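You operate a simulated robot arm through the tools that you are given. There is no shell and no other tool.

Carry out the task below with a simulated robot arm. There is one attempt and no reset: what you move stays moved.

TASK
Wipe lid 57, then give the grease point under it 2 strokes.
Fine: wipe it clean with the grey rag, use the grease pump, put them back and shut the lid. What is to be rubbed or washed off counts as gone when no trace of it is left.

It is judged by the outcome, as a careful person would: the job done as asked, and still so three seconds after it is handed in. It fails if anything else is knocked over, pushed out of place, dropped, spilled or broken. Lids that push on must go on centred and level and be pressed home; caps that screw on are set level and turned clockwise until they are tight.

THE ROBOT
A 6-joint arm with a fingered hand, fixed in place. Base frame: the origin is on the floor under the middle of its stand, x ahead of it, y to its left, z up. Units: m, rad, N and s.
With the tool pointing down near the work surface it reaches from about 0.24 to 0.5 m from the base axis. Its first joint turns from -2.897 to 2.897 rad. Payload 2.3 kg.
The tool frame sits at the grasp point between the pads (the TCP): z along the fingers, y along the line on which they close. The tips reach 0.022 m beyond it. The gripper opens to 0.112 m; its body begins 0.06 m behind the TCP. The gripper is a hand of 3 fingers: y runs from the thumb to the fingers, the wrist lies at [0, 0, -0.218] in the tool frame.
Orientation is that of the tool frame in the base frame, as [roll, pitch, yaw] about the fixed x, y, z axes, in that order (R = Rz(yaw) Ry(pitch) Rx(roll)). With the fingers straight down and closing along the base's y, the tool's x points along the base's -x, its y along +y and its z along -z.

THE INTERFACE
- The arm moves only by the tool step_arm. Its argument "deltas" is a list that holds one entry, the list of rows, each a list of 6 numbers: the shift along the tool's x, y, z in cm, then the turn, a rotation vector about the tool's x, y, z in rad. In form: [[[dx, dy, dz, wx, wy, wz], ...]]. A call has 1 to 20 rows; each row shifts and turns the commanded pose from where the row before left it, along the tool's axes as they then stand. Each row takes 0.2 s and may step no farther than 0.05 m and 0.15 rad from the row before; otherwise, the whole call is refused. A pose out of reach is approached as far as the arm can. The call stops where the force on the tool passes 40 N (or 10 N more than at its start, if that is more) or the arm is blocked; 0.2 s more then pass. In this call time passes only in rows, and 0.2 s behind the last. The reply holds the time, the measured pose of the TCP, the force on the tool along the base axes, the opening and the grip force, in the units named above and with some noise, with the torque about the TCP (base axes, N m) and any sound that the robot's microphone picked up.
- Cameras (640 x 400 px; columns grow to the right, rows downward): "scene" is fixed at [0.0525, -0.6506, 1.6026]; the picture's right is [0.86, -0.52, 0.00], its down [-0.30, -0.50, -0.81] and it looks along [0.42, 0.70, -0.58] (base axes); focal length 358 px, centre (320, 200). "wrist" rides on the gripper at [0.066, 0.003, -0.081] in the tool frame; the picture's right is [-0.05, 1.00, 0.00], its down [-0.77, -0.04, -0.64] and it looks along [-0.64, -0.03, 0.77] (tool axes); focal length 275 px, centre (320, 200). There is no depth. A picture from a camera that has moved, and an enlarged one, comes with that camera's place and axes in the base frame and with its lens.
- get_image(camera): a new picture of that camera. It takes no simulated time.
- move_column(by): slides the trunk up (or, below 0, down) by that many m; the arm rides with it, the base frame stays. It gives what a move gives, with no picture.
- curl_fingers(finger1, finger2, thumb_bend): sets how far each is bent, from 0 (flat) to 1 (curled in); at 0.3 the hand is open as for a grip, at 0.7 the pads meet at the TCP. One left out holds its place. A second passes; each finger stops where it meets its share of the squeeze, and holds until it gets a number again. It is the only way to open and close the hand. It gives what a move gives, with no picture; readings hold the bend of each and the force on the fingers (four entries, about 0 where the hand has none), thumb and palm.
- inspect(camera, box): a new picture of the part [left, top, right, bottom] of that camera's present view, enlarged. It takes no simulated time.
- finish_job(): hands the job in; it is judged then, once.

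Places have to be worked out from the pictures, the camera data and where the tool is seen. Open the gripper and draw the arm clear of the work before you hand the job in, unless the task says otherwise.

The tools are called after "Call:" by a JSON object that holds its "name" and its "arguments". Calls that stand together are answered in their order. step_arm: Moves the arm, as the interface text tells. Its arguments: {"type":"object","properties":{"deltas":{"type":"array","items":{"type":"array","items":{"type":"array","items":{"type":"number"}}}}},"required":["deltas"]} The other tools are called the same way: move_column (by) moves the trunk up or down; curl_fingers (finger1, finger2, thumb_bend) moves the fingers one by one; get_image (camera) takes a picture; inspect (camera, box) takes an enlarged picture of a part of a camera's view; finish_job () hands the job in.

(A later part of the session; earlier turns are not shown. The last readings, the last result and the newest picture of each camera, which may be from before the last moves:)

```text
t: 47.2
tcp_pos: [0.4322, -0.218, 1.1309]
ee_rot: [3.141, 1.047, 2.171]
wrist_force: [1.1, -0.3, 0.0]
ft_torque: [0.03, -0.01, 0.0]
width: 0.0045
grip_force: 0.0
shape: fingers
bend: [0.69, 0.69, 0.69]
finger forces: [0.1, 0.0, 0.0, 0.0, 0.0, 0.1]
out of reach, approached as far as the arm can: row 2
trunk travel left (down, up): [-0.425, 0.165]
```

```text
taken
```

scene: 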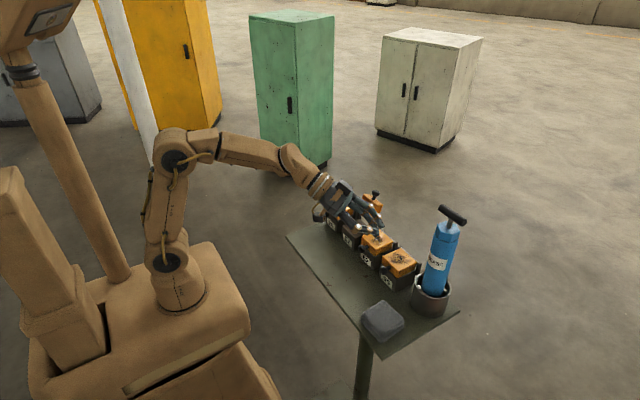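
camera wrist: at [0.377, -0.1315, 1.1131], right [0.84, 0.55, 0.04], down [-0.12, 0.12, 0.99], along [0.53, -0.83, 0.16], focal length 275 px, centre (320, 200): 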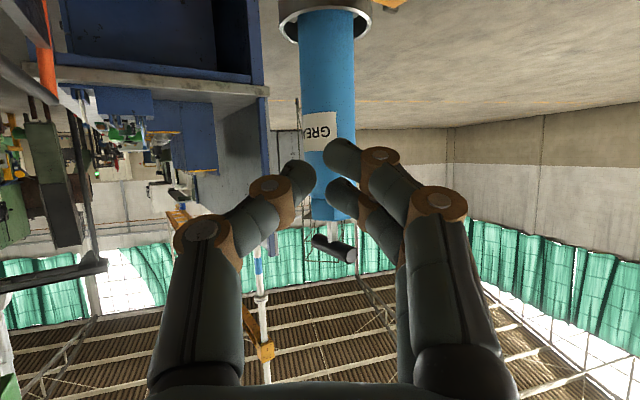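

The hand is in position; the pump appears upside-down in the wrist view. I enlarge it to measure its axis and the bar.

Call:
{"name": "inspect", "arguments": {"camera": "wrist", "box": [250, 0, 410, 280]}}

Call:
{"name": "inspect", "arguments": {"camera": "wrist", "box": [270, 0, 390, 75]}}

```text
1.43 times, centred on (330, 140) of wrist
camera zoom: at [0.377, -0.1315, 1.1131], right [0.84, 0.55, 0.04], down [-0.12, 0.12, 0.99], along [0.53, -0.83, 0.16], focal length 393 px, centre (306, 286)
```

zoom: 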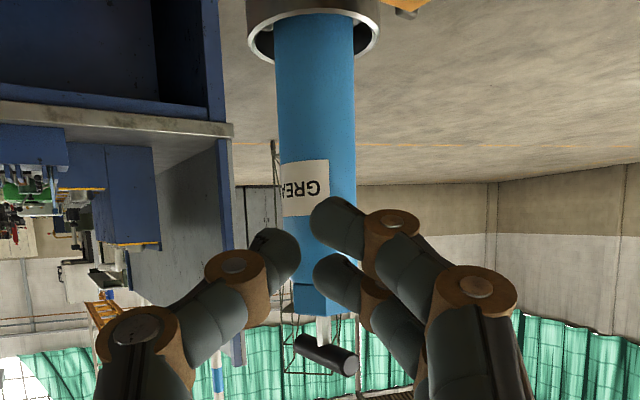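

```text
5.33 times, centred on (330, 38) of wrist
camera zoom: at [0.377, -0.1315, 1.1131], right [0.84, 0.55, 0.04], down [-0.12, 0.12, 0.99], along [0.53, -0.83, 0.16], focal length 1468 px, centre (267, 1067)
```

zoom: 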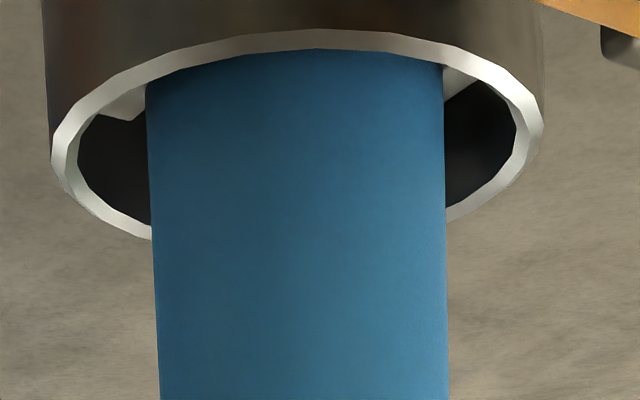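

Pump axis ≈ (0.521, -0.3365), barrel radius ≈ 23 mm. I open the hand and advance at barrel height, stopping about 5 cm short.

Call:
{"name": "curl_fingers", "arguments": {"finger1": 0.3, "finger2": 0.3, "thumb_bend": 0.3}}

Call:
{"name": "step_arm", "arguments": {"deltas": [[[-0.77, 0.21, 3.33, 0, 0, 0], [-0.77, 0.21, 3.33, 0, 0, 0], [-0.77, 0.21, 3.33, 0, 0, 0]]]}}

Call:
{"name": "get_image", "arguments": {"camera": "wrist"}}

Call:
{"name": "inspect", "arguments": {"camera": "scene", "box": [330, 180, 490, 330]}}

```text
t: 48.2
tcp_pos: [0.4332, -0.2168, 1.131]
ee_rot: [3.139, 1.047, 2.17]
wrist_force: [-0.9, -0.8, 0.1]
ft_torque: [0.0, 0.0, 0.01]
width: 0.111
grip_force: 0.0
shape: fingers
bend: [0.3, 0.3, 0.3]
finger forces: [0.0, 0.0, 0.0, 0.1, 0.1, 0.0]
trunk travel left (down, up): [-0.425, 0.165]
```

```text
t: 49.0
tcp_pos: [0.4857, -0.2851, 1.0859]
ee_rot: [3.136, 1.054, 2.165]
wrist_force: [-0.2, -0.4, 0.6]
ft_torque: [0.0, 0.0, 0.0]
width: 0.111
grip_force: 0.1
shape: fingers
bend: [0.3, 0.3, 0.3]
finger forces: [0.0, 0.1, 0.0, 0.1, 0.1, 0.0]
out of reach, approached as far as the arm can: row 2, 3
trunk travel left (down, up): [-0.425, 0.165]
```

```text
taken
camera wrist: at [0.4313, -0.1989, 1.0676], right [0.84, 0.55, 0.04], down [-0.13, 0.12, 0.98], along [0.53, -0.83, 0.17], focal length 275 px, centre (320, 200)
```

wrist: 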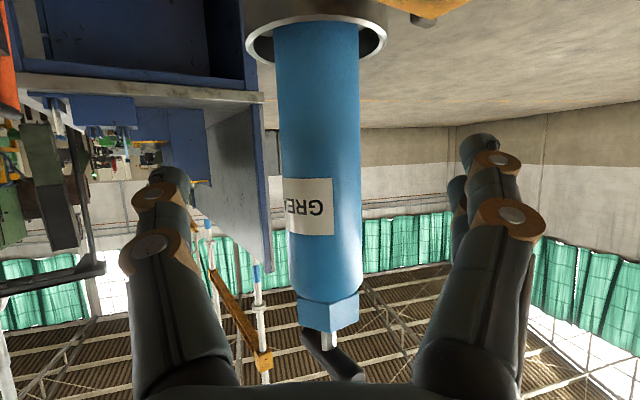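

```text
2.67 times, centred on (410, 255) of scene
camera zoom: at [0.0525, -0.6506, 1.6026], right [0.86, -0.52, 0.0], down [-0.3, -0.5, -0.81], along [0.42, 0.7, -0.58], focal length 955 px, centre (80, 53)
```

zoom: 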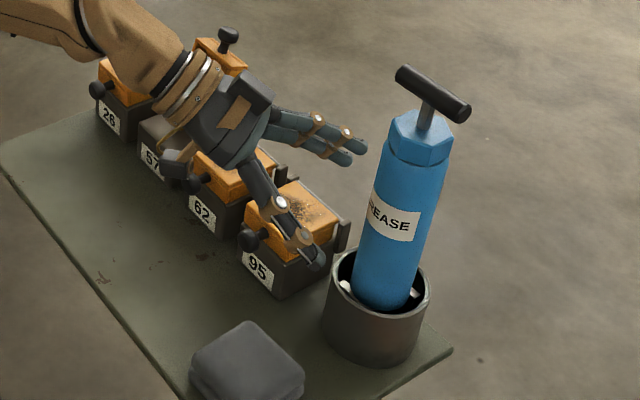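

The wrist is near some joint limit with the hand turned this far sideways. I turn the hand back toward the radial direction (it should reach more freely) and raise it to z≈1.10.

Call:
{"name": "step_arm", "arguments": {"deltas": [[[0, 0, 0, -0.1043, 0, -0.0593], [0, 0, 0, -0.1043, 0, -0.0593], [0, 0, 0, -0.1043, 0, -0.0593], [-1.22, 0, -0.69, 0, 0, 0]]]}}

Call:
{"name": "get_image", "arguments": {"camera": "wrist"}}

```text
t: 50.0
tcp_pos: [0.4762, -0.2799, 1.083]
ee_rot: [3.134, 1.056, 2.529]
wrist_force: [0.3, -0.3, -0.3]
ft_torque: [0.02, 0.0, -0.01]
width: 0.1113
grip_force: 0.1
shape: fingers
bend: [0.3, 0.3, 0.3]
finger forces: [0.0, 0.1, 0.1, 0.0, 0.0, 0.1]
out of reach, approached as far as the arm can: row 1, 4
trunk travel left (down, up): [-0.425, 0.165]
```

```text
taken
camera wrist: at [0.395, -0.2184, 1.0653], right [0.59, 0.81, 0.04], down [-0.16, 0.07, 0.98], along [0.79, -0.59, 0.17], focal length 275 px, centre (320, 200)
```

wrist: 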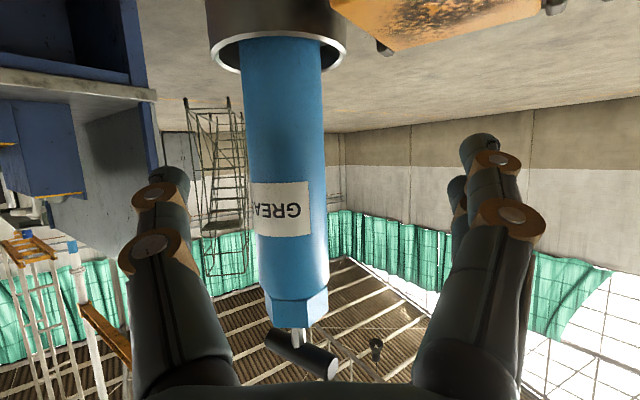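

Let me look at the arm's present configuration to understand the limit I am running into.

Call:
{"name": "get_image", "arguments": {"camera": "scene"}}

Call:
{"name": "inspect", "arguments": {"camera": "scene", "box": [130, 110, 400, 300]}}

```text
taken
```

scene: 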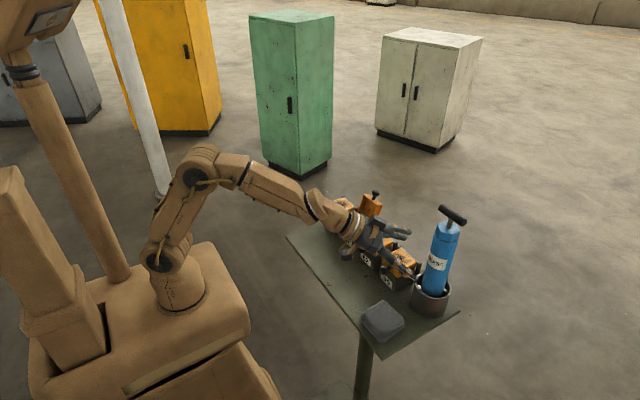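

```text
2.11 times, centred on (265, 205) of scene
camera zoom: at [0.0525, -0.6506, 1.6026], right [0.86, -0.52, 0.0], down [-0.3, -0.5, -0.81], along [0.42, 0.7, -0.58], focal length 754 px, centre (436, 190)
```

zoom: 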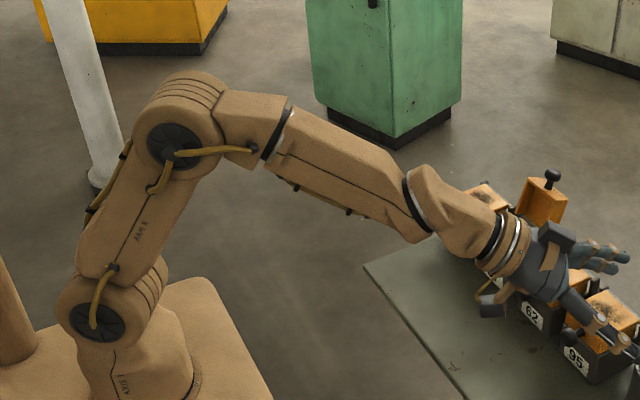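

The hand is almost in line with the forearm — a singular wrist position. I raise the whole arm with the trunk (purely vertical, clear of the pump), then steepen the hand up there.

Call:
{"name": "move_column", "arguments": {"by": 0.12}}

Call:
{"name": "step_arm", "arguments": {"deltas": [[[0, 0, -2.5, 0, 0.12, 0], [0, 0, -2.5, 0, 0.12, 0], [0, 0, -1, 0, 0.12, 0]]]}}

Call:
{"name": "get_image", "arguments": {"camera": "scene"}}

```text
t: 51.5
tcp_pos: [0.4767, -0.2799, 1.2034]
ee_rot: [3.134, 1.055, 2.528]
wrist_force: [0.0, -0.9, 0.5]
ft_torque: [0.0, -0.01, 0.01]
width: 0.1115
grip_force: 0.1
shape: fingers
bend: [0.3, 0.3, 0.3]
finger forces: [0.1, 0.1, 0.0, 0.0, 0.1, 0.0]
trunk travel left (down, up): [-0.545, 0.045]
```

```text
t: 52.3
tcp_pos: [0.4534, -0.2277, 1.1925]
ee_rot: [3.009, 0.86, 2.557]
wrist_force: [-0.1, -0.6, -0.4]
ft_torque: [0.01, -0.03, -0.01]
width: 0.1115
grip_force: 0.1
shape: fingers
bend: [0.3, 0.3, 0.3]
finger forces: [0.0, 0.0, 0.0, 0.0, 0.0, 0.1]
out of reach, approached as far as the arm can: row 1, 2, 3
trunk travel left (down, up): [-0.545, 0.045]
```

```text
taken
```

scene: 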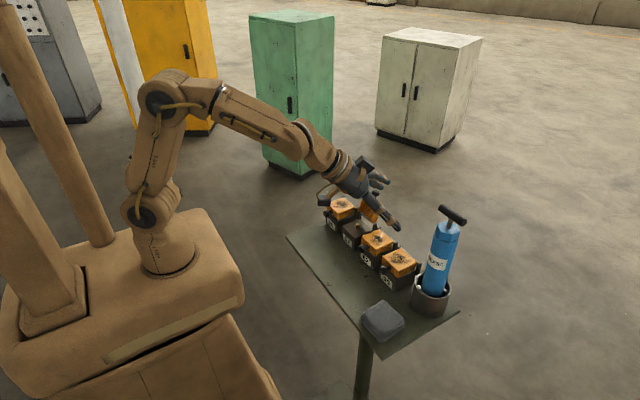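

The wrist is leaving the singular region; the roll drifted slightly. I correct the roll and keep steepening the hand.

Call:
{"name": "step_arm", "arguments": {"deltas": [[[0, 0, -0.5, 0.07, 0.1, 0], [0, 0, -0.5, 0.06, 0.1, 0], [0, 0, 0, 0, 0.1, 0]]]}}

Call:
{"name": "get_image", "arguments": {"camera": "scene"}}

```text
t: 53.1
tcp_pos: [0.4465, -0.2255, 1.1979]
ee_rot: [-3.131, 0.561, 2.572]
wrist_force: [0.4, 0.5, 0.3]
ft_torque: [-0.03, -0.01, -0.02]
width: 0.1113
grip_force: 0.1
shape: fingers
bend: [0.3, 0.3, 0.3]
finger forces: [0.0, 0.0, 0.0, 0.0, 0.0, 0.0]
trunk travel left (down, up): [-0.545, 0.045]
```

```text
taken
```

scene: 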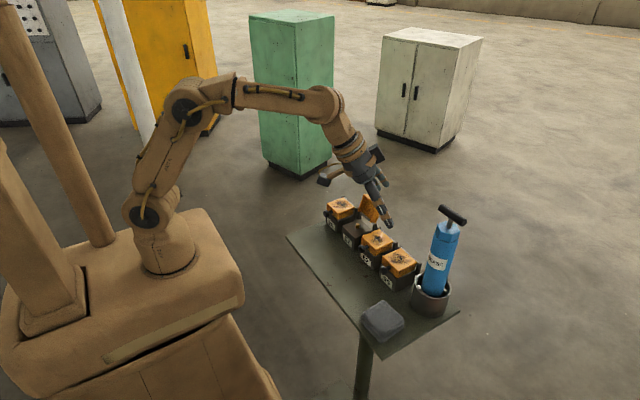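

Now the posture is healthy again. From the observed limits I judge that the last wrist joint allows about −60°…+95°, and that the hand must stay steeper than the forearm. I pull back up a little and lower the trunk to suit a flatter hand at the pump.

Call:
{"name": "step_arm", "arguments": {"deltas": [[[0.5, 0.09, -3.4, 0, 0, 0], [0.5, 0.09, -3.4, 0, 0, 0]]]}}

Call:
{"name": "move_column", "arguments": {"by": -0.14}}

Call:
{"name": "get_image", "arguments": {"camera": "scene"}}

```text
t: 53.7
tcp_pos: [0.4095, -0.198, 1.2518]
ee_rot: [-3.131, 0.561, 2.572]
wrist_force: [-0.3, 0.9, -0.1]
ft_torque: [0.02, -0.02, 0.01]
width: 0.1115
grip_force: 0.1
shape: fingers
bend: [0.3, 0.3, 0.3]
finger forces: [0.0, 0.0, 0.0, 0.0, 0.0, 0.0]
trunk travel left (down, up): [-0.545, 0.045]
```

```text
t: 55.4
tcp_pos: [0.4111, -0.1996, 1.1108]
ee_rot: [-3.131, 0.563, 2.572]
wrist_force: [-0.6, 0.0, -0.3]
ft_torque: [-0.02, 0.03, 0.0]
width: 0.1115
grip_force: 0.1
shape: fingers
bend: [0.3, 0.3, 0.3]
finger forces: [0.0, 0.1, 0.0, 0.0, 0.0, 0.0]
trunk travel left (down, up): [-0.405, 0.185]
```

```text
taken
```

scene: 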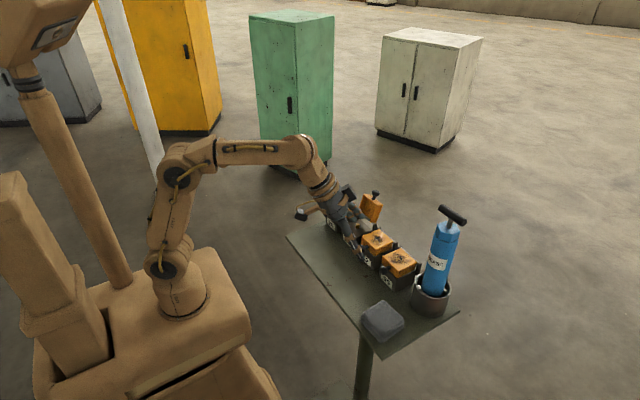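

I move up and forward to the stand-off point for the pump, turning the hand to about −1.0 rad yaw and flattening it to 60° tilt.

Call:
{"name": "step_arm", "arguments": {"deltas": [[[-2.9, -0.42, -0.11, -0.0106, 0, 0], [-2.9, -0.42, -0.11, 0, 0, 0], [-2.9, -0.42, -0.11, 0, 0, 0], [0, 0, 0, 0.0765, 0, 0.1212], [0, 0, 0, 0.0765, 0, 0.1212], [0, 0, 0, 0.0765, 0, 0.1212], [0, 0, 0, 0, -0.121, 0], [0, 0, 0, 0, -0.121, 0], [0, 0, 0, 0, -0.121, 0], [0, 0, 0, 0, -0.121, 0]]]}}

Call:
{"name": "get_image", "arguments": {"camera": "wrist"}}

Call:
{"name": "get_image", "arguments": {"camera": "scene"}}

```text
t: 57.6
tcp_pos: [0.5133, -0.2467, 1.1912]
ee_rot: [3.141, 1.047, 2.144]
wrist_force: [-0.7, -0.8, 0.7]
ft_torque: [0.0, 0.0, 0.02]
width: 0.1114
grip_force: 0.0
shape: fingers
bend: [0.3, 0.3, 0.3]
finger forces: [0.0, 0.0, 0.0, 0.0, 0.0, 0.0]
out of reach, approached as far as the arm can: row 3, 5, 6, 7, 8, 9, 10
trunk travel left (down, up): [-0.405, 0.185]
```

```text
taken
camera wrist: at [0.4622, -0.159, 1.1734], right [0.85, 0.52, 0.04], down [-0.12, 0.12, 0.99], along [0.51, -0.84, 0.16], focal length 275 px, centre (320, 200)
```

wrist: 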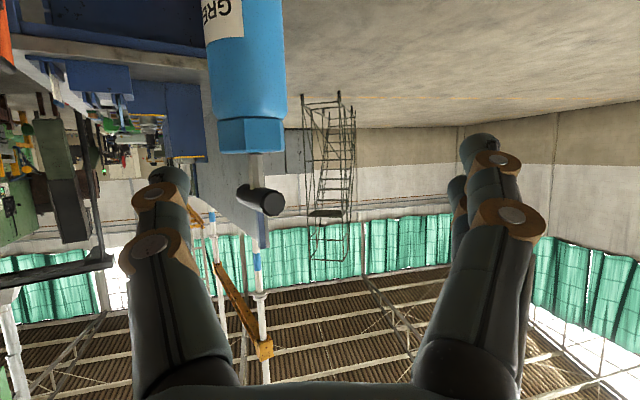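

```text
taken
```

scene: 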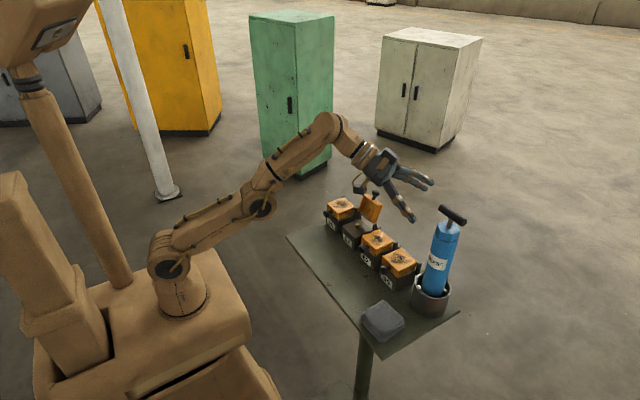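

The arm stretched out and its elbow has swung slightly to the low side; with the elbow low the forearm points upward, which is actually far better for a flat hand at the pump. I raise the trunk to keep that elbow high, then come down to the stand-off point and check the configuration.

Call:
{"name": "move_column", "arguments": {"by": 0.14}}

Call:
{"name": "step_arm", "arguments": {"deltas": [[[0.61, -2.1, -1.05, 0, 0, 0], [0.61, -2.1, -1.05, 0, 0, 0], [3.92, 0, 2.26, 0, 0, 0]]]}}

Call:
{"name": "get_image", "arguments": {"camera": "scene"}}

```text
t: 59.3
tcp_pos: [0.5149, -0.2472, 1.3309]
ee_rot: [-3.14, 1.045, 2.142]
wrist_force: [0.6, 0.1, -0.7]
ft_torque: [0.0, -0.02, 0.0]
width: 0.1115
grip_force: 0.1
shape: fingers
bend: [0.3, 0.3, 0.3]
finger forces: [0.0, 0.0, 0.0, 0.1, 0.0, 0.0]
trunk travel left (down, up): [-0.545, 0.045]
```

```text
t: 60.1
tcp_pos: [0.5166, -0.2634, 1.3212]
ee_rot: [-3.139, 1.042, 2.146]
wrist_force: [0.2, -0.6, -0.5]
ft_torque: [-0.01, 0.0, -0.04]
width: 0.1114
grip_force: 0.0
shape: fingers
bend: [0.3, 0.3, 0.3]
finger forces: [0.0, 0.1, 0.0, 0.0, 0.0, 0.0]
out of reach, approached as far as the arm can: row 1, 2, 3
trunk travel left (down, up): [-0.545, 0.045]
```

```text
taken
```

scene: 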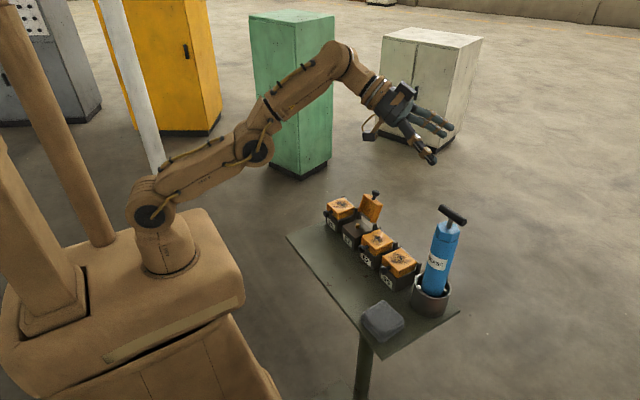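

The elbow is pinned at its straight limit, so inward moves are refused. I stretch outward slightly to bring the elbow back over centre, then retract upward-elbow, all in free air.

Call:
{"name": "step_arm", "arguments": {"deltas": [[[-2.35, 1.7, 0.76, 0, 0, 0], [-2.35, 1.7, 0.76, 0, 0, 0]]]}}

Call:
{"name": "step_arm", "arguments": {"deltas": [[[2.35, -1.7, -0.76, 0, 0, 0], [2.35, -1.7, -0.76, 0, 0, 0]]]}}

Call:
{"name": "get_image", "arguments": {"camera": "scene"}}

```text
t: 60.7
tcp_pos: [0.5189, -0.2616, 1.3233]
ee_rot: [3.141, 1.044, 2.143]
wrist_force: [0.0, 0.8, 0.3]
ft_torque: [-0.01, -0.01, 0.04]
width: 0.1112
grip_force: 0.1
shape: fingers
bend: [0.3, 0.3, 0.3]
finger forces: [0.1, 0.0, 0.0, 0.1, 0.0, 0.1]
out of reach, approached as far as the arm can: row 1, 2
trunk travel left (down, up): [-0.545, 0.045]
```

```text
t: 61.3
tcp_pos: [0.4699, -0.2492, 1.2905]
ee_rot: [3.139, 1.046, 2.141]
wrist_force: [0.3, 0.0, -0.2]
ft_torque: [0.0, -0.01, -0.01]
width: 0.1116
grip_force: 0.0
shape: fingers
bend: [0.3, 0.3, 0.3]
finger forces: [0.0, 0.0, 0.1, 0.1, 0.0, 0.0]
trunk travel left (down, up): [-0.545, 0.045]
```

```text
taken
```

scene: 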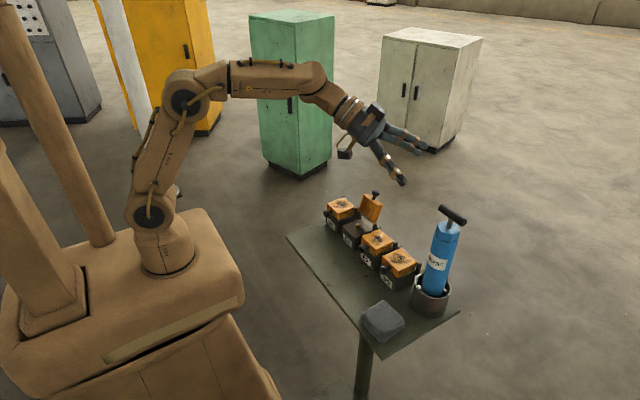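

Elbow-up again with the hand at 60° tilt and −1.0 rad yaw, exactly above the stand-off point. I lower the trunk by 0.14 to bring it to the stand-off height.

Call:
{"name": "move_column", "arguments": {"by": -0.14}}

Call:
{"name": "get_image", "arguments": {"camera": "wrist"}}

Call:
{"name": "get_image", "arguments": {"camera": "scene"}}

```text
t: 62.9
tcp_pos: [0.4709, -0.2483, 1.1491]
ee_rot: [3.141, 1.045, 2.143]
wrist_force: [0.7, 0.7, -0.6]
ft_torque: [-0.01, -0.02, 0.02]
width: 0.1113
grip_force: 0.0
shape: fingers
bend: [0.3, 0.3, 0.3]
finger forces: [0.0, 0.1, 0.0, 0.0, 0.1, 0.0]
trunk travel left (down, up): [-0.405, 0.185]
```

```text
taken
camera wrist: at [0.4177, -0.161, 1.1323], right [0.85, 0.52, 0.04], down [-0.12, 0.12, 0.99], along [0.51, -0.85, 0.16], focal length 275 px, centre (320, 200)
```

wrist: 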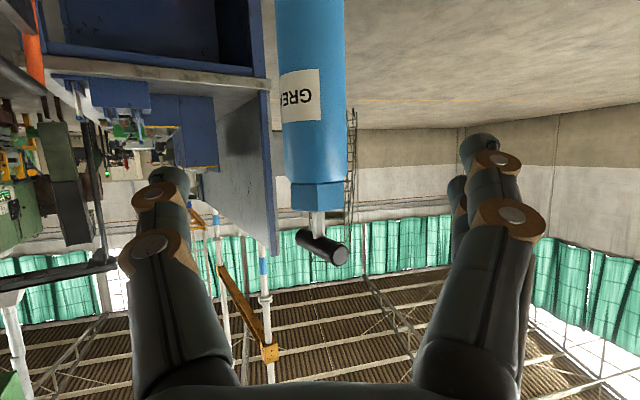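

```text
taken
```

scene: 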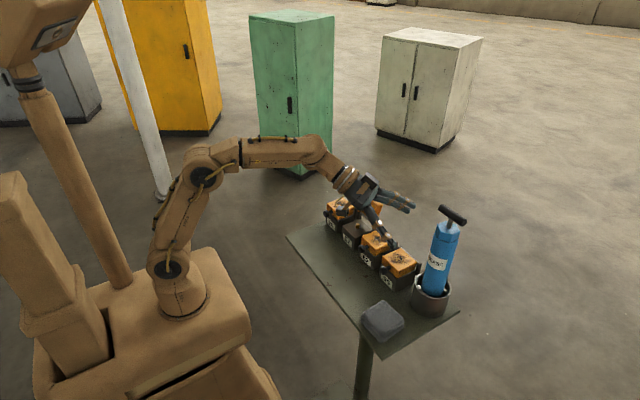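

The axis estimate agrees from this view as well: 10.1 cm ahead, 0.6 cm to the thumb side. I advance along the fingers in steps, checking after two thirds.

Call:
{"name": "step_arm", "arguments": {"deltas": [[[0.08, -0.29, 3.78, 0, 0, 0], [0.08, -0.28, 3.78, 0, 0, 0]]]}}

Call:
{"name": "get_image", "arguments": {"camera": "wrist"}}

Call:
{"name": "inspect", "arguments": {"camera": "scene", "box": [340, 180, 490, 330]}}

```text
t: 63.5
tcp_pos: [0.5008, -0.3081, 1.1109]
ee_rot: [-3.141, 1.042, 2.145]
wrist_force: [-0.5, -1.5, -0.2]
ft_torque: [0.02, 0.01, -0.02]
width: 0.1116
grip_force: 0.0
shape: fingers
bend: [0.3, 0.3, 0.3]
finger forces: [0.0, 0.0, 0.1, 0.1, 0.0, 0.1]
trunk travel left (down, up): [-0.405, 0.185]
```

```text
taken
camera wrist: at [0.4484, -0.2191, 1.0932], right [0.85, 0.52, 0.04], down [-0.12, 0.12, 0.99], along [0.51, -0.84, 0.16], focal length 275 px, centre (320, 200)
```

wrist: 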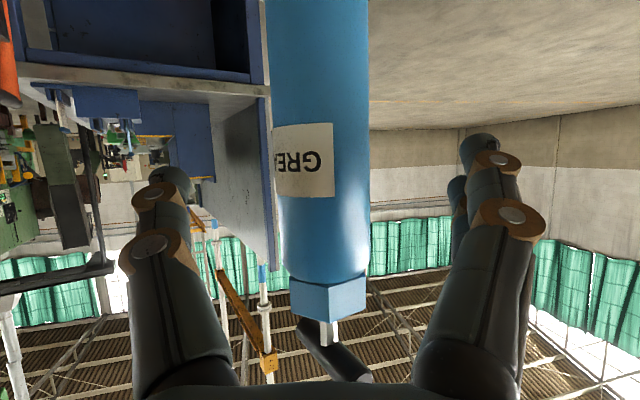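

```text
2.67 times, centred on (415, 255) of scene
camera zoom: at [0.0525, -0.6506, 1.6026], right [0.86, -0.52, 0.0], down [-0.3, -0.5, -0.81], along [0.42, 0.7, -0.58], focal length 955 px, centre (67, 53)
```

zoom: 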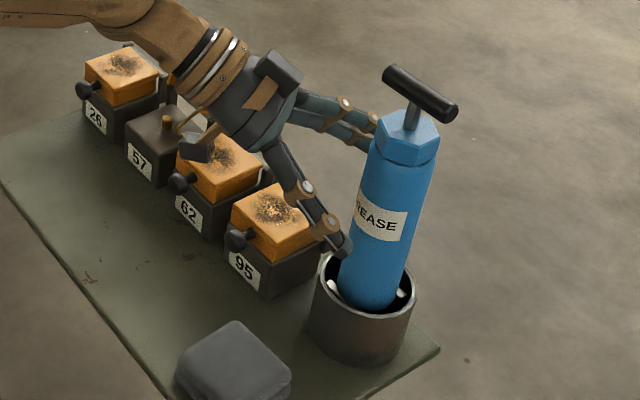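

Well centred. I make the last 3.7 cm so the barrel axis lies at the grasp point, then close lightly.

Call:
{"name": "step_arm", "arguments": {"deltas": [[[0.13, 0.07, 1.87, 0, 0, 0], [0.13, 0.07, 1.87, 0, 0, 0]]]}}

Call:
{"name": "get_image", "arguments": {"camera": "wrist"}}

Call:
{"name": "inspect", "arguments": {"camera": "scene", "box": [340, 180, 490, 330]}}

```text
t: 64.1
tcp_pos: [0.5176, -0.3329, 1.0889]
ee_rot: [-3.141, 1.045, 2.144]
wrist_force: [0.4, -0.9, -0.3]
ft_torque: [0.0, 0.02, 0.01]
width: 0.1112
grip_force: 0.0
shape: fingers
bend: [0.3, 0.3, 0.3]
finger forces: [0.0, 0.1, 0.1, 0.1, 0.0, 0.1]
trunk travel left (down, up): [-0.405, 0.185]
```

```text
taken
camera wrist: at [0.4656, -0.2443, 1.072], right [0.85, 0.52, 0.04], down [-0.12, 0.12, 0.99], along [0.51, -0.85, 0.16], focal length 275 px, centre (320, 200)
```

wrist: 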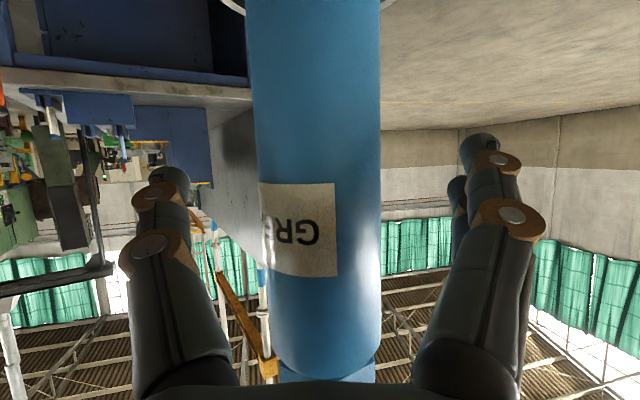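

```text
2.67 times, centred on (415, 255) of scene
camera zoom: at [0.0525, -0.6506, 1.6026], right [0.86, -0.52, 0.0], down [-0.3, -0.5, -0.81], along [0.42, 0.7, -0.58], focal length 955 px, centre (67, 53)
```

zoom: 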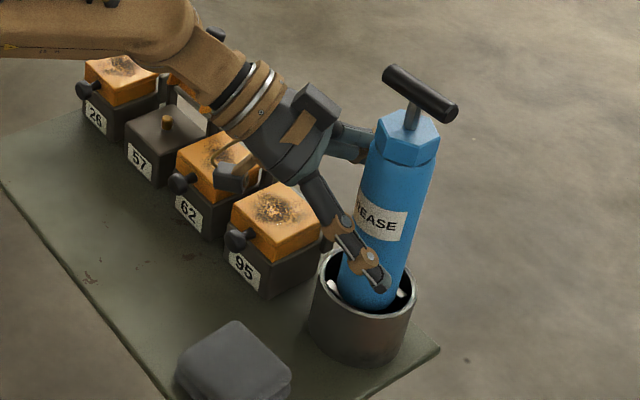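

The barrel is centred between thumb and fingers. I close on it gently.

Call:
{"name": "curl_fingers", "arguments": {"finger1": 0.55, "finger2": 0.55, "thumb_bend": 0.55}}

Call:
{"name": "get_image", "arguments": {"camera": "wrist"}}

Call:
{"name": "inspect", "arguments": {"camera": "scene", "box": [340, 180, 490, 330]}}

```text
t: 65.1
tcp_pos: [0.5174, -0.3326, 1.0896]
ee_rot: [-3.139, 1.046, 2.145]
wrist_force: [-0.5, 0.2, 0.0]
ft_torque: [-0.03, 0.02, -0.01]
width: 0.0424
grip_force: 0.2
shape: fingers
bend: [0.54, 0.55, 0.55]
finger forces: [0.4, 0.0, 0.1, 0.0, 0.0, 0.0]
trunk travel left (down, up): [-0.405, 0.185]
```

```text
taken
camera wrist: at [0.4653, -0.244, 1.0722], right [0.85, 0.52, 0.04], down [-0.12, 0.12, 0.99], along [0.51, -0.85, 0.16], focal length 275 px, centre (320, 200)
```

wrist: 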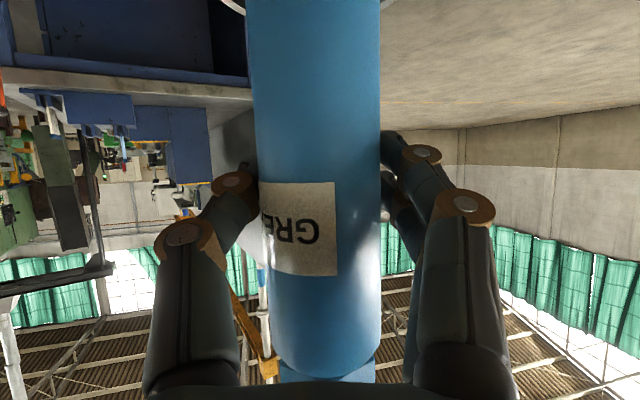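

```text
2.67 times, centred on (415, 255) of scene
camera zoom: at [0.0525, -0.6506, 1.6026], right [0.86, -0.52, 0.0], down [-0.3, -0.5, -0.81], along [0.42, 0.7, -0.58], focal length 955 px, centre (67, 53)
```

zoom: 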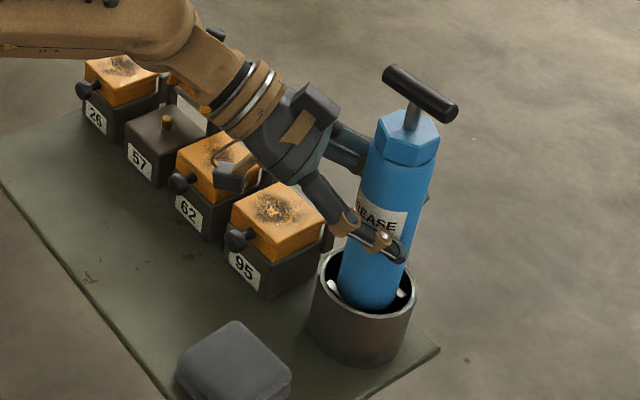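

Just touching. I tighten the grip.

Call:
{"name": "curl_fingers", "arguments": {"finger1": 0.62, "finger2": 0.62, "thumb_bend": 0.62}}

```text
t: 66.1
tcp_pos: [0.5184, -0.3321, 1.0893]
ee_rot: [-3.14, 1.044, 2.144]
wrist_force: [0.1, -1.1, 0.9]
ft_torque: [-0.02, -0.03, 0.0]
width: 0.0383
grip_force: 5.8
shape: fingers
bend: [0.55, 0.59, 0.59]
finger forces: [3.9, 1.9, 0.0, 0.0, 6.0, 0.0]
trunk travel left (down, up): [-0.405, 0.185]
```

Grip about 6 N. I try turning the pump in its cup: first +0.2 rad about the vertical, and check that the T-bar follows.

Call:
{"name": "step_arm", "arguments": {"deltas": [[[0, -0.05, 0, -0.0865, 0, -0.0502], [0, -0.05, 0, -0.0865, 0, -0.0502]]]}}

Call:
{"name": "inspect", "arguments": {"camera": "scene", "box": [340, 180, 490, 330]}}

```text
t: 66.7
tcp_pos: [0.5171, -0.3324, 1.0897]
ee_rot: [-3.14, 1.046, 2.346]
wrist_force: [-0.2, 0.4, 0.0]
ft_torque: [0.02, -0.03, -0.02]
width: 0.0381
grip_force: 5.8
shape: fingers
bend: [0.56, 0.59, 0.59]
finger forces: [3.8, 1.8, 0.1, 0.0, 5.8, 0.1]
trunk travel left (down, up): [-0.405, 0.185]
```

```text
2.67 times, centred on (415, 255) of scene
camera zoom: at [0.0525, -0.6506, 1.6026], right [0.86, -0.52, 0.0], down [-0.3, -0.5, -0.81], along [0.42, 0.7, -0.58], focal length 955 px, centre (67, 53)
```

zoom: 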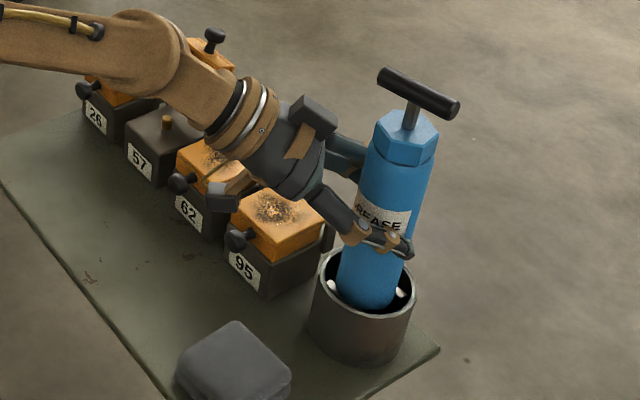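

The pump turns with the hand. I continue to about −0.36 rad.

Call:
{"name": "step_arm", "arguments": {"deltas": [[[0, -0.055, 0, -0.0952, 0, -0.0552], [0, -0.055, 0, -0.0952, 0, -0.0552], [0, -0.055, 0, -0.0952, 0, -0.0552], [0, -0.055, 0, -0.0952, 0, -0.0552]]]}}

Call:
{"name": "inspect", "arguments": {"camera": "scene", "box": [340, 180, 490, 330]}}

Call:
{"name": "get_image", "arguments": {"camera": "wrist"}}

```text
t: 67.7
tcp_pos: [0.5162, -0.336, 1.0893]
ee_rot: [3.138, 1.046, 2.782]
wrist_force: [0.2, -1.0, -0.2]
ft_torque: [0.02, 0.01, -0.05]
width: 0.0378
grip_force: 5.3
shape: fingers
bend: [0.56, 0.59, 0.6]
finger forces: [3.7, 1.7, 0.0, 0.1, 5.8, 0.0]
trunk travel left (down, up): [-0.405, 0.185]
```

```text
2.67 times, centred on (415, 255) of scene
camera zoom: at [0.0525, -0.6506, 1.6026], right [0.86, -0.52, 0.0], down [-0.3, -0.5, -0.81], along [0.42, 0.7, -0.58], focal length 955 px, centre (67, 53)
```

zoom: 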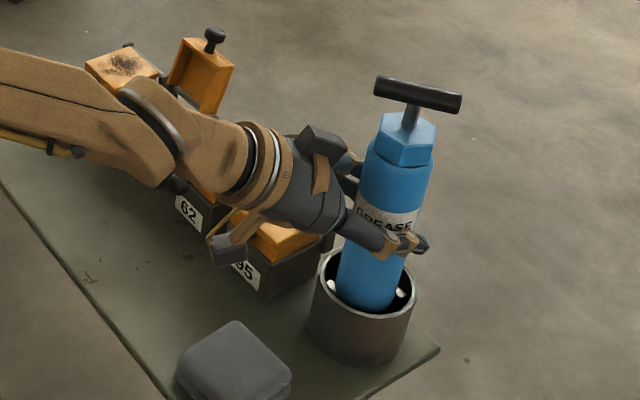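

```text
taken
camera wrist: at [0.4212, -0.2961, 1.0719], right [0.37, 0.93, 0.04], down [-0.17, 0.02, 0.99], along [0.91, -0.37, 0.16], focal length 275 px, centre (320, 200)
```

wrist: 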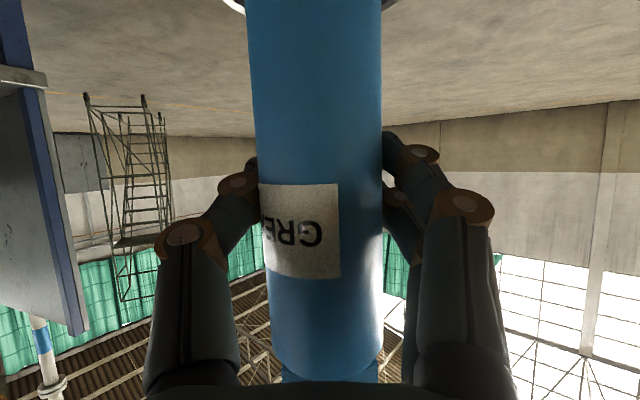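

The T-bar is now turned to about −0.93 rad, which my hand can line up with. I release the barrel and back off along the fingers.

Call:
{"name": "curl_fingers", "arguments": {"finger1": 0.3, "finger2": 0.3, "thumb_bend": 0.3}}

Call:
{"name": "step_arm", "arguments": {"deltas": [[[0, 0, -3.0, 0, 0, 0], [0, 0, -3.5, 0, 0, 0], [0, 0, -3.5, 0, 0, 0]]]}}

Call:
{"name": "inspect", "arguments": {"camera": "scene", "box": [340, 180, 490, 330]}}

Call:
{"name": "get_image", "arguments": {"camera": "wrist"}}

```text
t: 68.7
tcp_pos: [0.5174, -0.3341, 1.0898]
ee_rot: [3.141, 1.044, 2.783]
wrist_force: [0.4, -0.6, -0.2]
ft_torque: [0.03, 0.0, 0.0]
width: 0.1111
grip_force: 0.1
shape: fingers
bend: [0.3, 0.3, 0.3]
finger forces: [0.0, 0.1, 0.1, 0.1, 0.1, 0.0]
trunk travel left (down, up): [-0.405, 0.185]
```

```text
t: 69.5
tcp_pos: [0.4328, -0.3023, 1.1407]
ee_rot: [-3.141, 1.045, 2.784]
wrist_force: [-0.6, 0.6, -0.3]
ft_torque: [0.0, 0.01, 0.04]
width: 0.1115
grip_force: 0.1
shape: fingers
bend: [0.3, 0.3, 0.3]
finger forces: [0.0, 0.1, 0.0, 0.0, 0.0, 0.0]
trunk travel left (down, up): [-0.405, 0.185]
```

```text
2.67 times, centred on (415, 255) of scene
camera zoom: at [0.0525, -0.6506, 1.6026], right [0.86, -0.52, 0.0], down [-0.3, -0.5, -0.81], along [0.42, 0.7, -0.58], focal length 955 px, centre (67, 53)
```

zoom: 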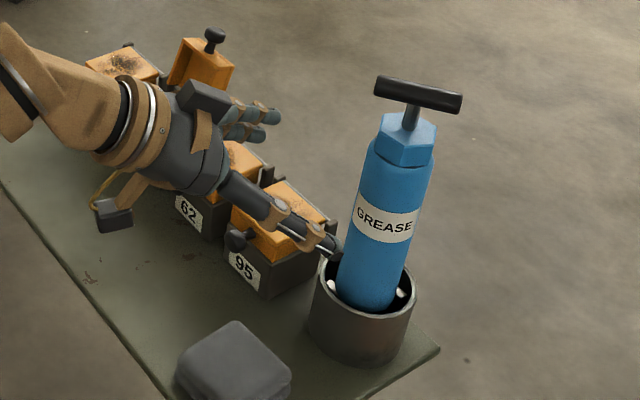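

```text
taken
camera wrist: at [0.3391, -0.264, 1.1228], right [0.37, 0.93, 0.04], down [-0.17, 0.02, 0.99], along [0.91, -0.37, 0.16], focal length 275 px, centre (320, 200)
```

wrist: 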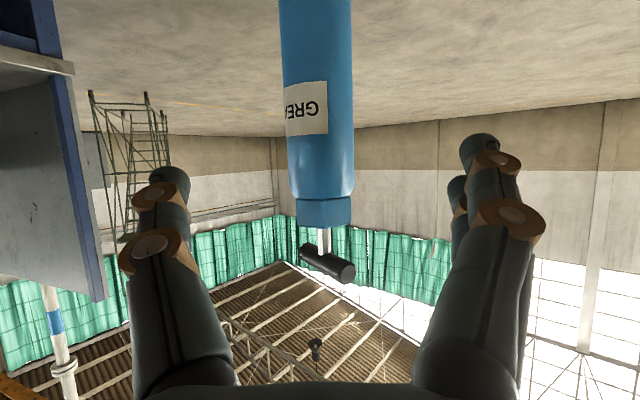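

Before choosing how to work it, I want to see the nozzle and mechanism. I go back in along the same line and take the barrel again.

Call:
{"name": "step_arm", "arguments": {"deltas": [[[0, 0, 3.5, 0, 0, 0], [0, 0, 3.5, 0, 0, 0], [0, 0, 3.2, 0, 0, 0]]]}}

Call:
{"name": "curl_fingers", "arguments": {"finger1": 0.56, "finger2": 0.56, "thumb_bend": 0.56}}

Call:
{"name": "curl_fingers", "arguments": {"finger1": 0.7, "finger2": 0.7, "thumb_bend": 0.7}}

Call:
{"name": "get_image", "arguments": {"camera": "wrist"}}

```text
t: 70.3
tcp_pos: [0.5184, -0.3348, 1.0879]
ee_rot: [3.141, 1.044, 2.782]
wrist_force: [0.2, -0.3, 0.3]
ft_torque: [-0.01, 0.0, -0.04]
width: 0.1111
grip_force: 0.0
shape: fingers
bend: [0.3, 0.3, 0.3]
finger forces: [0.0, 0.0, 0.0, 0.1, 0.0, 0.0]
trunk travel left (down, up): [-0.405, 0.185]
```

```text
t: 71.3
tcp_pos: [0.5176, -0.3345, 1.0874]
ee_rot: [3.141, 1.042, 2.783]
wrist_force: [0.3, 0.5, -0.3]
ft_torque: [0.01, 0.03, -0.02]
width: 0.0397
grip_force: 0.3
shape: fingers
bend: [0.55, 0.56, 0.56]
finger forces: [0.3, 0.0, 0.1, 0.0, 0.4, 0.1]
trunk travel left (down, up): [-0.405, 0.185]
```

```text
t: 72.3
tcp_pos: [0.5176, -0.3361, 1.0866]
ee_rot: [3.141, 1.043, 2.785]
wrist_force: [0.6, -1.5, -0.1]
ft_torque: [0.0, -0.04, 0.0]
width: 0.0337
grip_force: 14.1
shape: fingers
bend: [0.57, 0.62, 0.64]
finger forces: [8.0, 5.7, 0.1, 0.0, 14.1, 0.0]
trunk travel left (down, up): [-0.405, 0.185]
```

```text
taken
camera wrist: at [0.4231, -0.2962, 1.0704], right [0.37, 0.93, 0.04], down [-0.16, 0.02, 0.99], along [0.91, -0.37, 0.16], focal length 275 px, centre (320, 200)
```

wrist: 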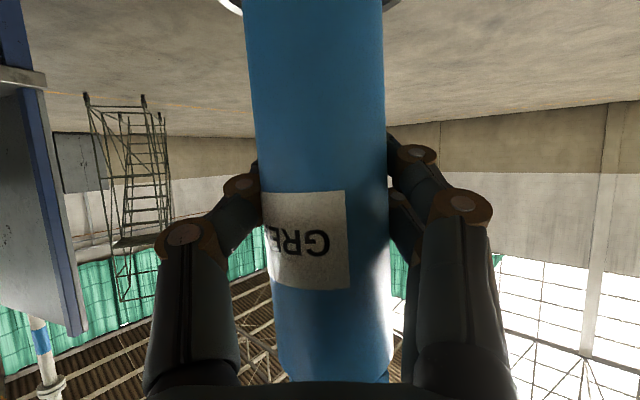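

Firm grip (14 N). I lift the pump straight up with the trunk by 8 cm and look at it.

Call:
{"name": "move_column", "arguments": {"by": 0.03}}

Call:
{"name": "inspect", "arguments": {"camera": "scene", "box": [340, 170, 490, 320]}}

```text
t: 73.1
tcp_pos: [0.5179, -0.335, 1.1168]
ee_rot: [-3.141, 1.043, 2.783]
wrist_force: [0.1, -0.4, -4.1]
ft_torque: [0.0, -0.02, -0.01]
width: 0.0333
grip_force: 13.9
shape: fingers
bend: [0.57, 0.62, 0.64]
finger forces: [8.1, 5.7, 0.0, 0.0, 13.6, 0.0]
trunk travel left (down, up): [-0.435, 0.155]
```

```text
2.67 times, centred on (415, 245) of scene
camera zoom: at [0.0525, -0.6506, 1.6026], right [0.86, -0.52, 0.0], down [-0.3, -0.5, -0.81], along [0.42, 0.7, -0.58], focal length 955 px, centre (67, 80)
```

zoom: 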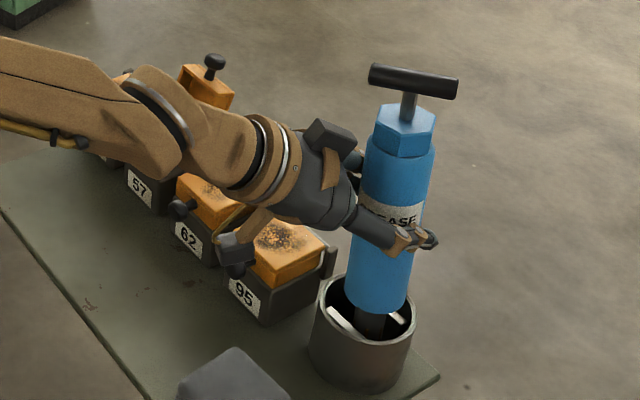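

The pump comes up cleanly (about 4 N weight) and a dark nozzle shows below the barrel. I lift farther.

Call:
{"name": "move_column", "arguments": {"by": 0.05}}

Call:
{"name": "inspect", "arguments": {"camera": "scene", "box": [340, 150, 490, 300]}}

Call:
{"name": "inspect", "arguments": {"camera": "scene", "box": [400, 250, 470, 320]}}

Call:
{"name": "get_image", "arguments": {"camera": "wrist"}}

```text
t: 74.0
tcp_pos: [0.5176, -0.3357, 1.1669]
ee_rot: [-3.141, 1.044, 2.785]
wrist_force: [0.2, 0.5, -4.1]
ft_torque: [-0.02, -0.02, 0.01]
width: 0.0333
grip_force: 13.3
shape: fingers
bend: [0.57, 0.62, 0.64]
finger forces: [7.9, 5.6, 0.0, 0.0, 13.5, 0.0]
trunk travel left (down, up): [-0.485, 0.105]
```

```text
2.67 times, centred on (415, 225) of scene
camera zoom: at [0.0525, -0.6506, 1.6026], right [0.86, -0.52, 0.0], down [-0.3, -0.5, -0.81], along [0.42, 0.7, -0.58], focal length 955 px, centre (67, 133)
```

zoom: 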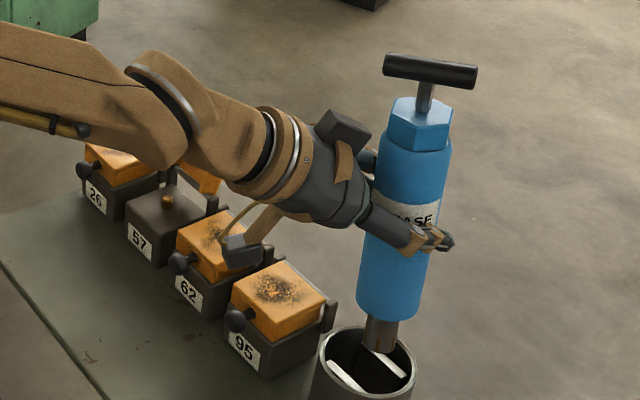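

```text
5.71 times, centred on (435, 285) of scene
camera zoom: at [0.0525, -0.6506, 1.6026], right [0.86, -0.52, 0.0], down [-0.3, -0.5, -0.81], along [0.42, 0.7, -0.58], focal length 2046 px, centre (-337, -286)
```

zoom: 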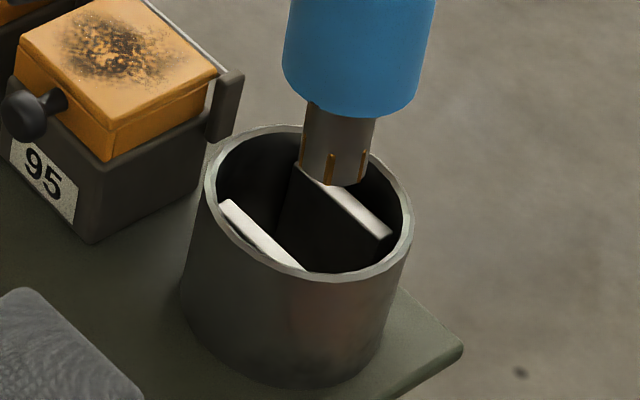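

```text
taken
camera wrist: at [0.4235, -0.2964, 1.1502], right [0.37, 0.93, 0.04], down [-0.16, 0.02, 0.99], along [0.91, -0.37, 0.16], focal length 275 px, centre (320, 200)
```

wrist: 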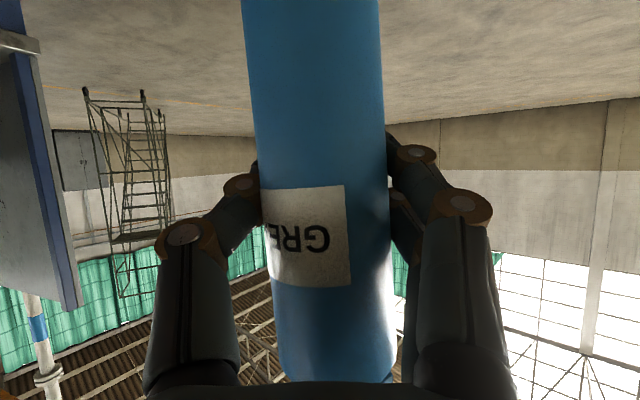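

The nozzle is a slotted collet coupler, which should clip onto the nipple and hold the pump there. I keep the barrel grip: I turn the hand into the arm's plane, raise and draw back radially, and then lower the trunk a bit so the wrist stays well-conditioned.

Call:
{"name": "step_arm", "arguments": {"deltas": [[[0, 0, 0, 0.0942, 0, 0.0548], [0, 0, 0, 0.0942, 0, 0.0548], [-1.73, 0, -1.01, 0, 0, 0], [-0.73, 0, -3.72, 0, 0, 0], [-0.73, 0, -3.72, 0, 0, 0]]]}}

Call:
{"name": "get_image", "arguments": {"camera": "scene"}}

```text
t: 75.2
tcp_pos: [0.4695, -0.3029, 1.239]
ee_rot: [-3.14, 1.042, 2.567]
wrist_force: [0.4, -0.4, -4.2]
ft_torque: [-0.02, 0.01, 0.02]
width: 0.0335
grip_force: 13.9
shape: fingers
bend: [0.58, 0.62, 0.65]
finger forces: [7.8, 5.5, 0.0, 0.0, 13.4, 0.0]
trunk travel left (down, up): [-0.485, 0.105]
```

```text
taken
```

scene: 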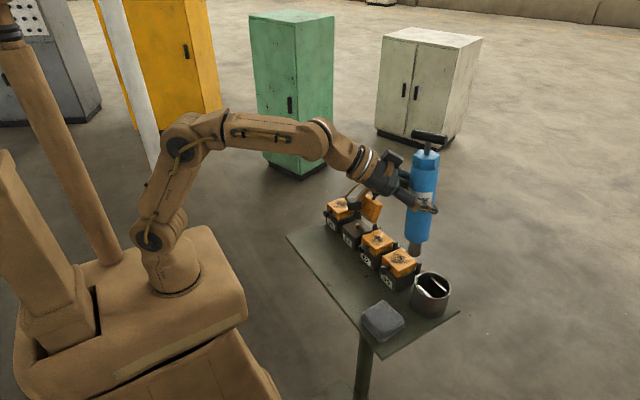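

The pump is clear of the cup. I lower the trunk 6 cm (nozzle stays above everything here), then raise and retract the arm to r≈0.50.

Call:
{"name": "move_column", "arguments": {"by": -0.06}}

Call:
{"name": "step_arm", "arguments": {"deltas": [[[-1.3, 0, -4.0, 0, 0, 0], [-1.3, 0, -4.0, 0, 0, 0]]]}}

Call:
{"name": "get_image", "arguments": {"camera": "scene"}}

```text
t: 76.2
tcp_pos: [0.4704, -0.3055, 1.1773]
ee_rot: [-3.14, 1.044, 2.566]
wrist_force: [0.0, 0.4, -3.8]
ft_torque: [0.0, 0.01, -0.04]
width: 0.0332
grip_force: 13.6
shape: fingers
bend: [0.58, 0.62, 0.65]
finger forces: [7.8, 5.5, 0.0, 0.0, 13.4, 0.0]
trunk travel left (down, up): [-0.425, 0.165]
```

```text
t: 76.8
tcp_pos: [0.4234, -0.2731, 1.2424]
ee_rot: [-3.141, 1.046, 2.566]
wrist_force: [0.2, 1.0, -4.1]
ft_torque: [-0.02, 0.0, -0.01]
width: 0.0332
grip_force: 13.5
shape: fingers
bend: [0.58, 0.63, 0.65]
finger forces: [7.8, 5.4, 0.0, 0.0, 13.4, 0.0]
trunk travel left (down, up): [-0.425, 0.165]
```

```text
taken
```

scene: 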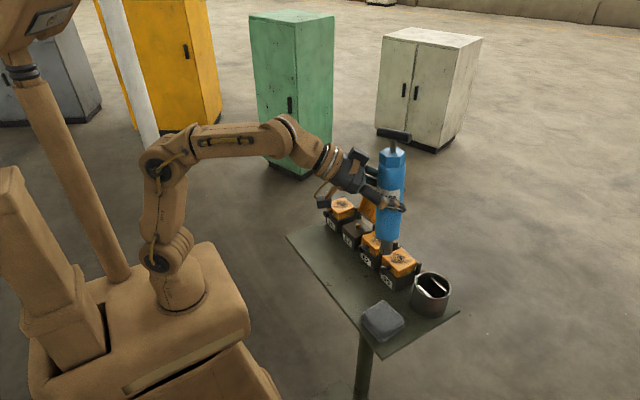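

Good posture. I lower the trunk another 4 cm and swing the arm around to the azimuth of box 57, with the nozzle about 5 cm above the lids.

Call:
{"name": "move_column", "arguments": {"by": -0.04}}

Call:
{"name": "step_arm", "arguments": {"deltas": [[[0.08, 4.03, -0.14, -0.0692, 0, -0.0401], [0.08, 4.03, -0.14, -0.0692, 0, -0.0401], [0.08, 4.03, -0.14, -0.0692, 0, -0.0401], [0.08, 4.03, -0.14, -0.0692, 0, -0.0401], [0.08, 4.03, -0.14, -0.0692, 0, -0.0401]]]}}

Call:
{"name": "get_image", "arguments": {"camera": "scene"}}

Call:
{"name": "inspect", "arguments": {"camera": "scene", "box": [310, 130, 450, 270]}}

```text
t: 77.6
tcp_pos: [0.4228, -0.2749, 1.202]
ee_rot: [3.141, 1.044, 2.565]
wrist_force: [0.0, 0.0, -4.0]
ft_torque: [-0.05, 0.01, 0.0]
width: 0.0331
grip_force: 13.4
shape: fingers
bend: [0.58, 0.63, 0.65]
finger forces: [7.9, 5.6, 0.0, 0.1, 13.2, 0.0]
trunk travel left (down, up): [-0.385, 0.205]
```

```text
t: 78.8
tcp_pos: [0.4992, -0.0859, 1.2014]
ee_rot: [-3.141, 1.044, 2.967]
wrist_force: [0.5, 0.0, -3.8]
ft_torque: [0.0, 0.03, 0.02]
width: 0.0325
grip_force: 12.7
shape: fingers
bend: [0.58, 0.63, 0.65]
finger forces: [7.5, 5.0, 0.0, 0.1, 12.7, 0.0]
trunk travel left (down, up): [-0.385, 0.205]
```

```text
taken
```

scene: 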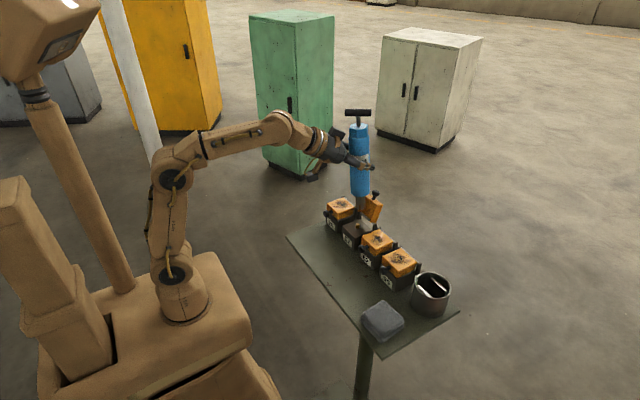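

```text
2.86 times, centred on (380, 200) of scene
camera zoom: at [0.0525, -0.6506, 1.6026], right [0.86, -0.52, 0.0], down [-0.3, -0.5, -0.81], along [0.42, 0.7, -0.58], focal length 1023 px, centre (149, 200)
```

zoom: 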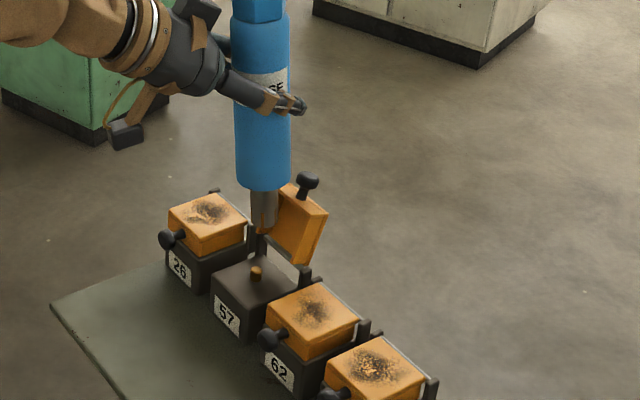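

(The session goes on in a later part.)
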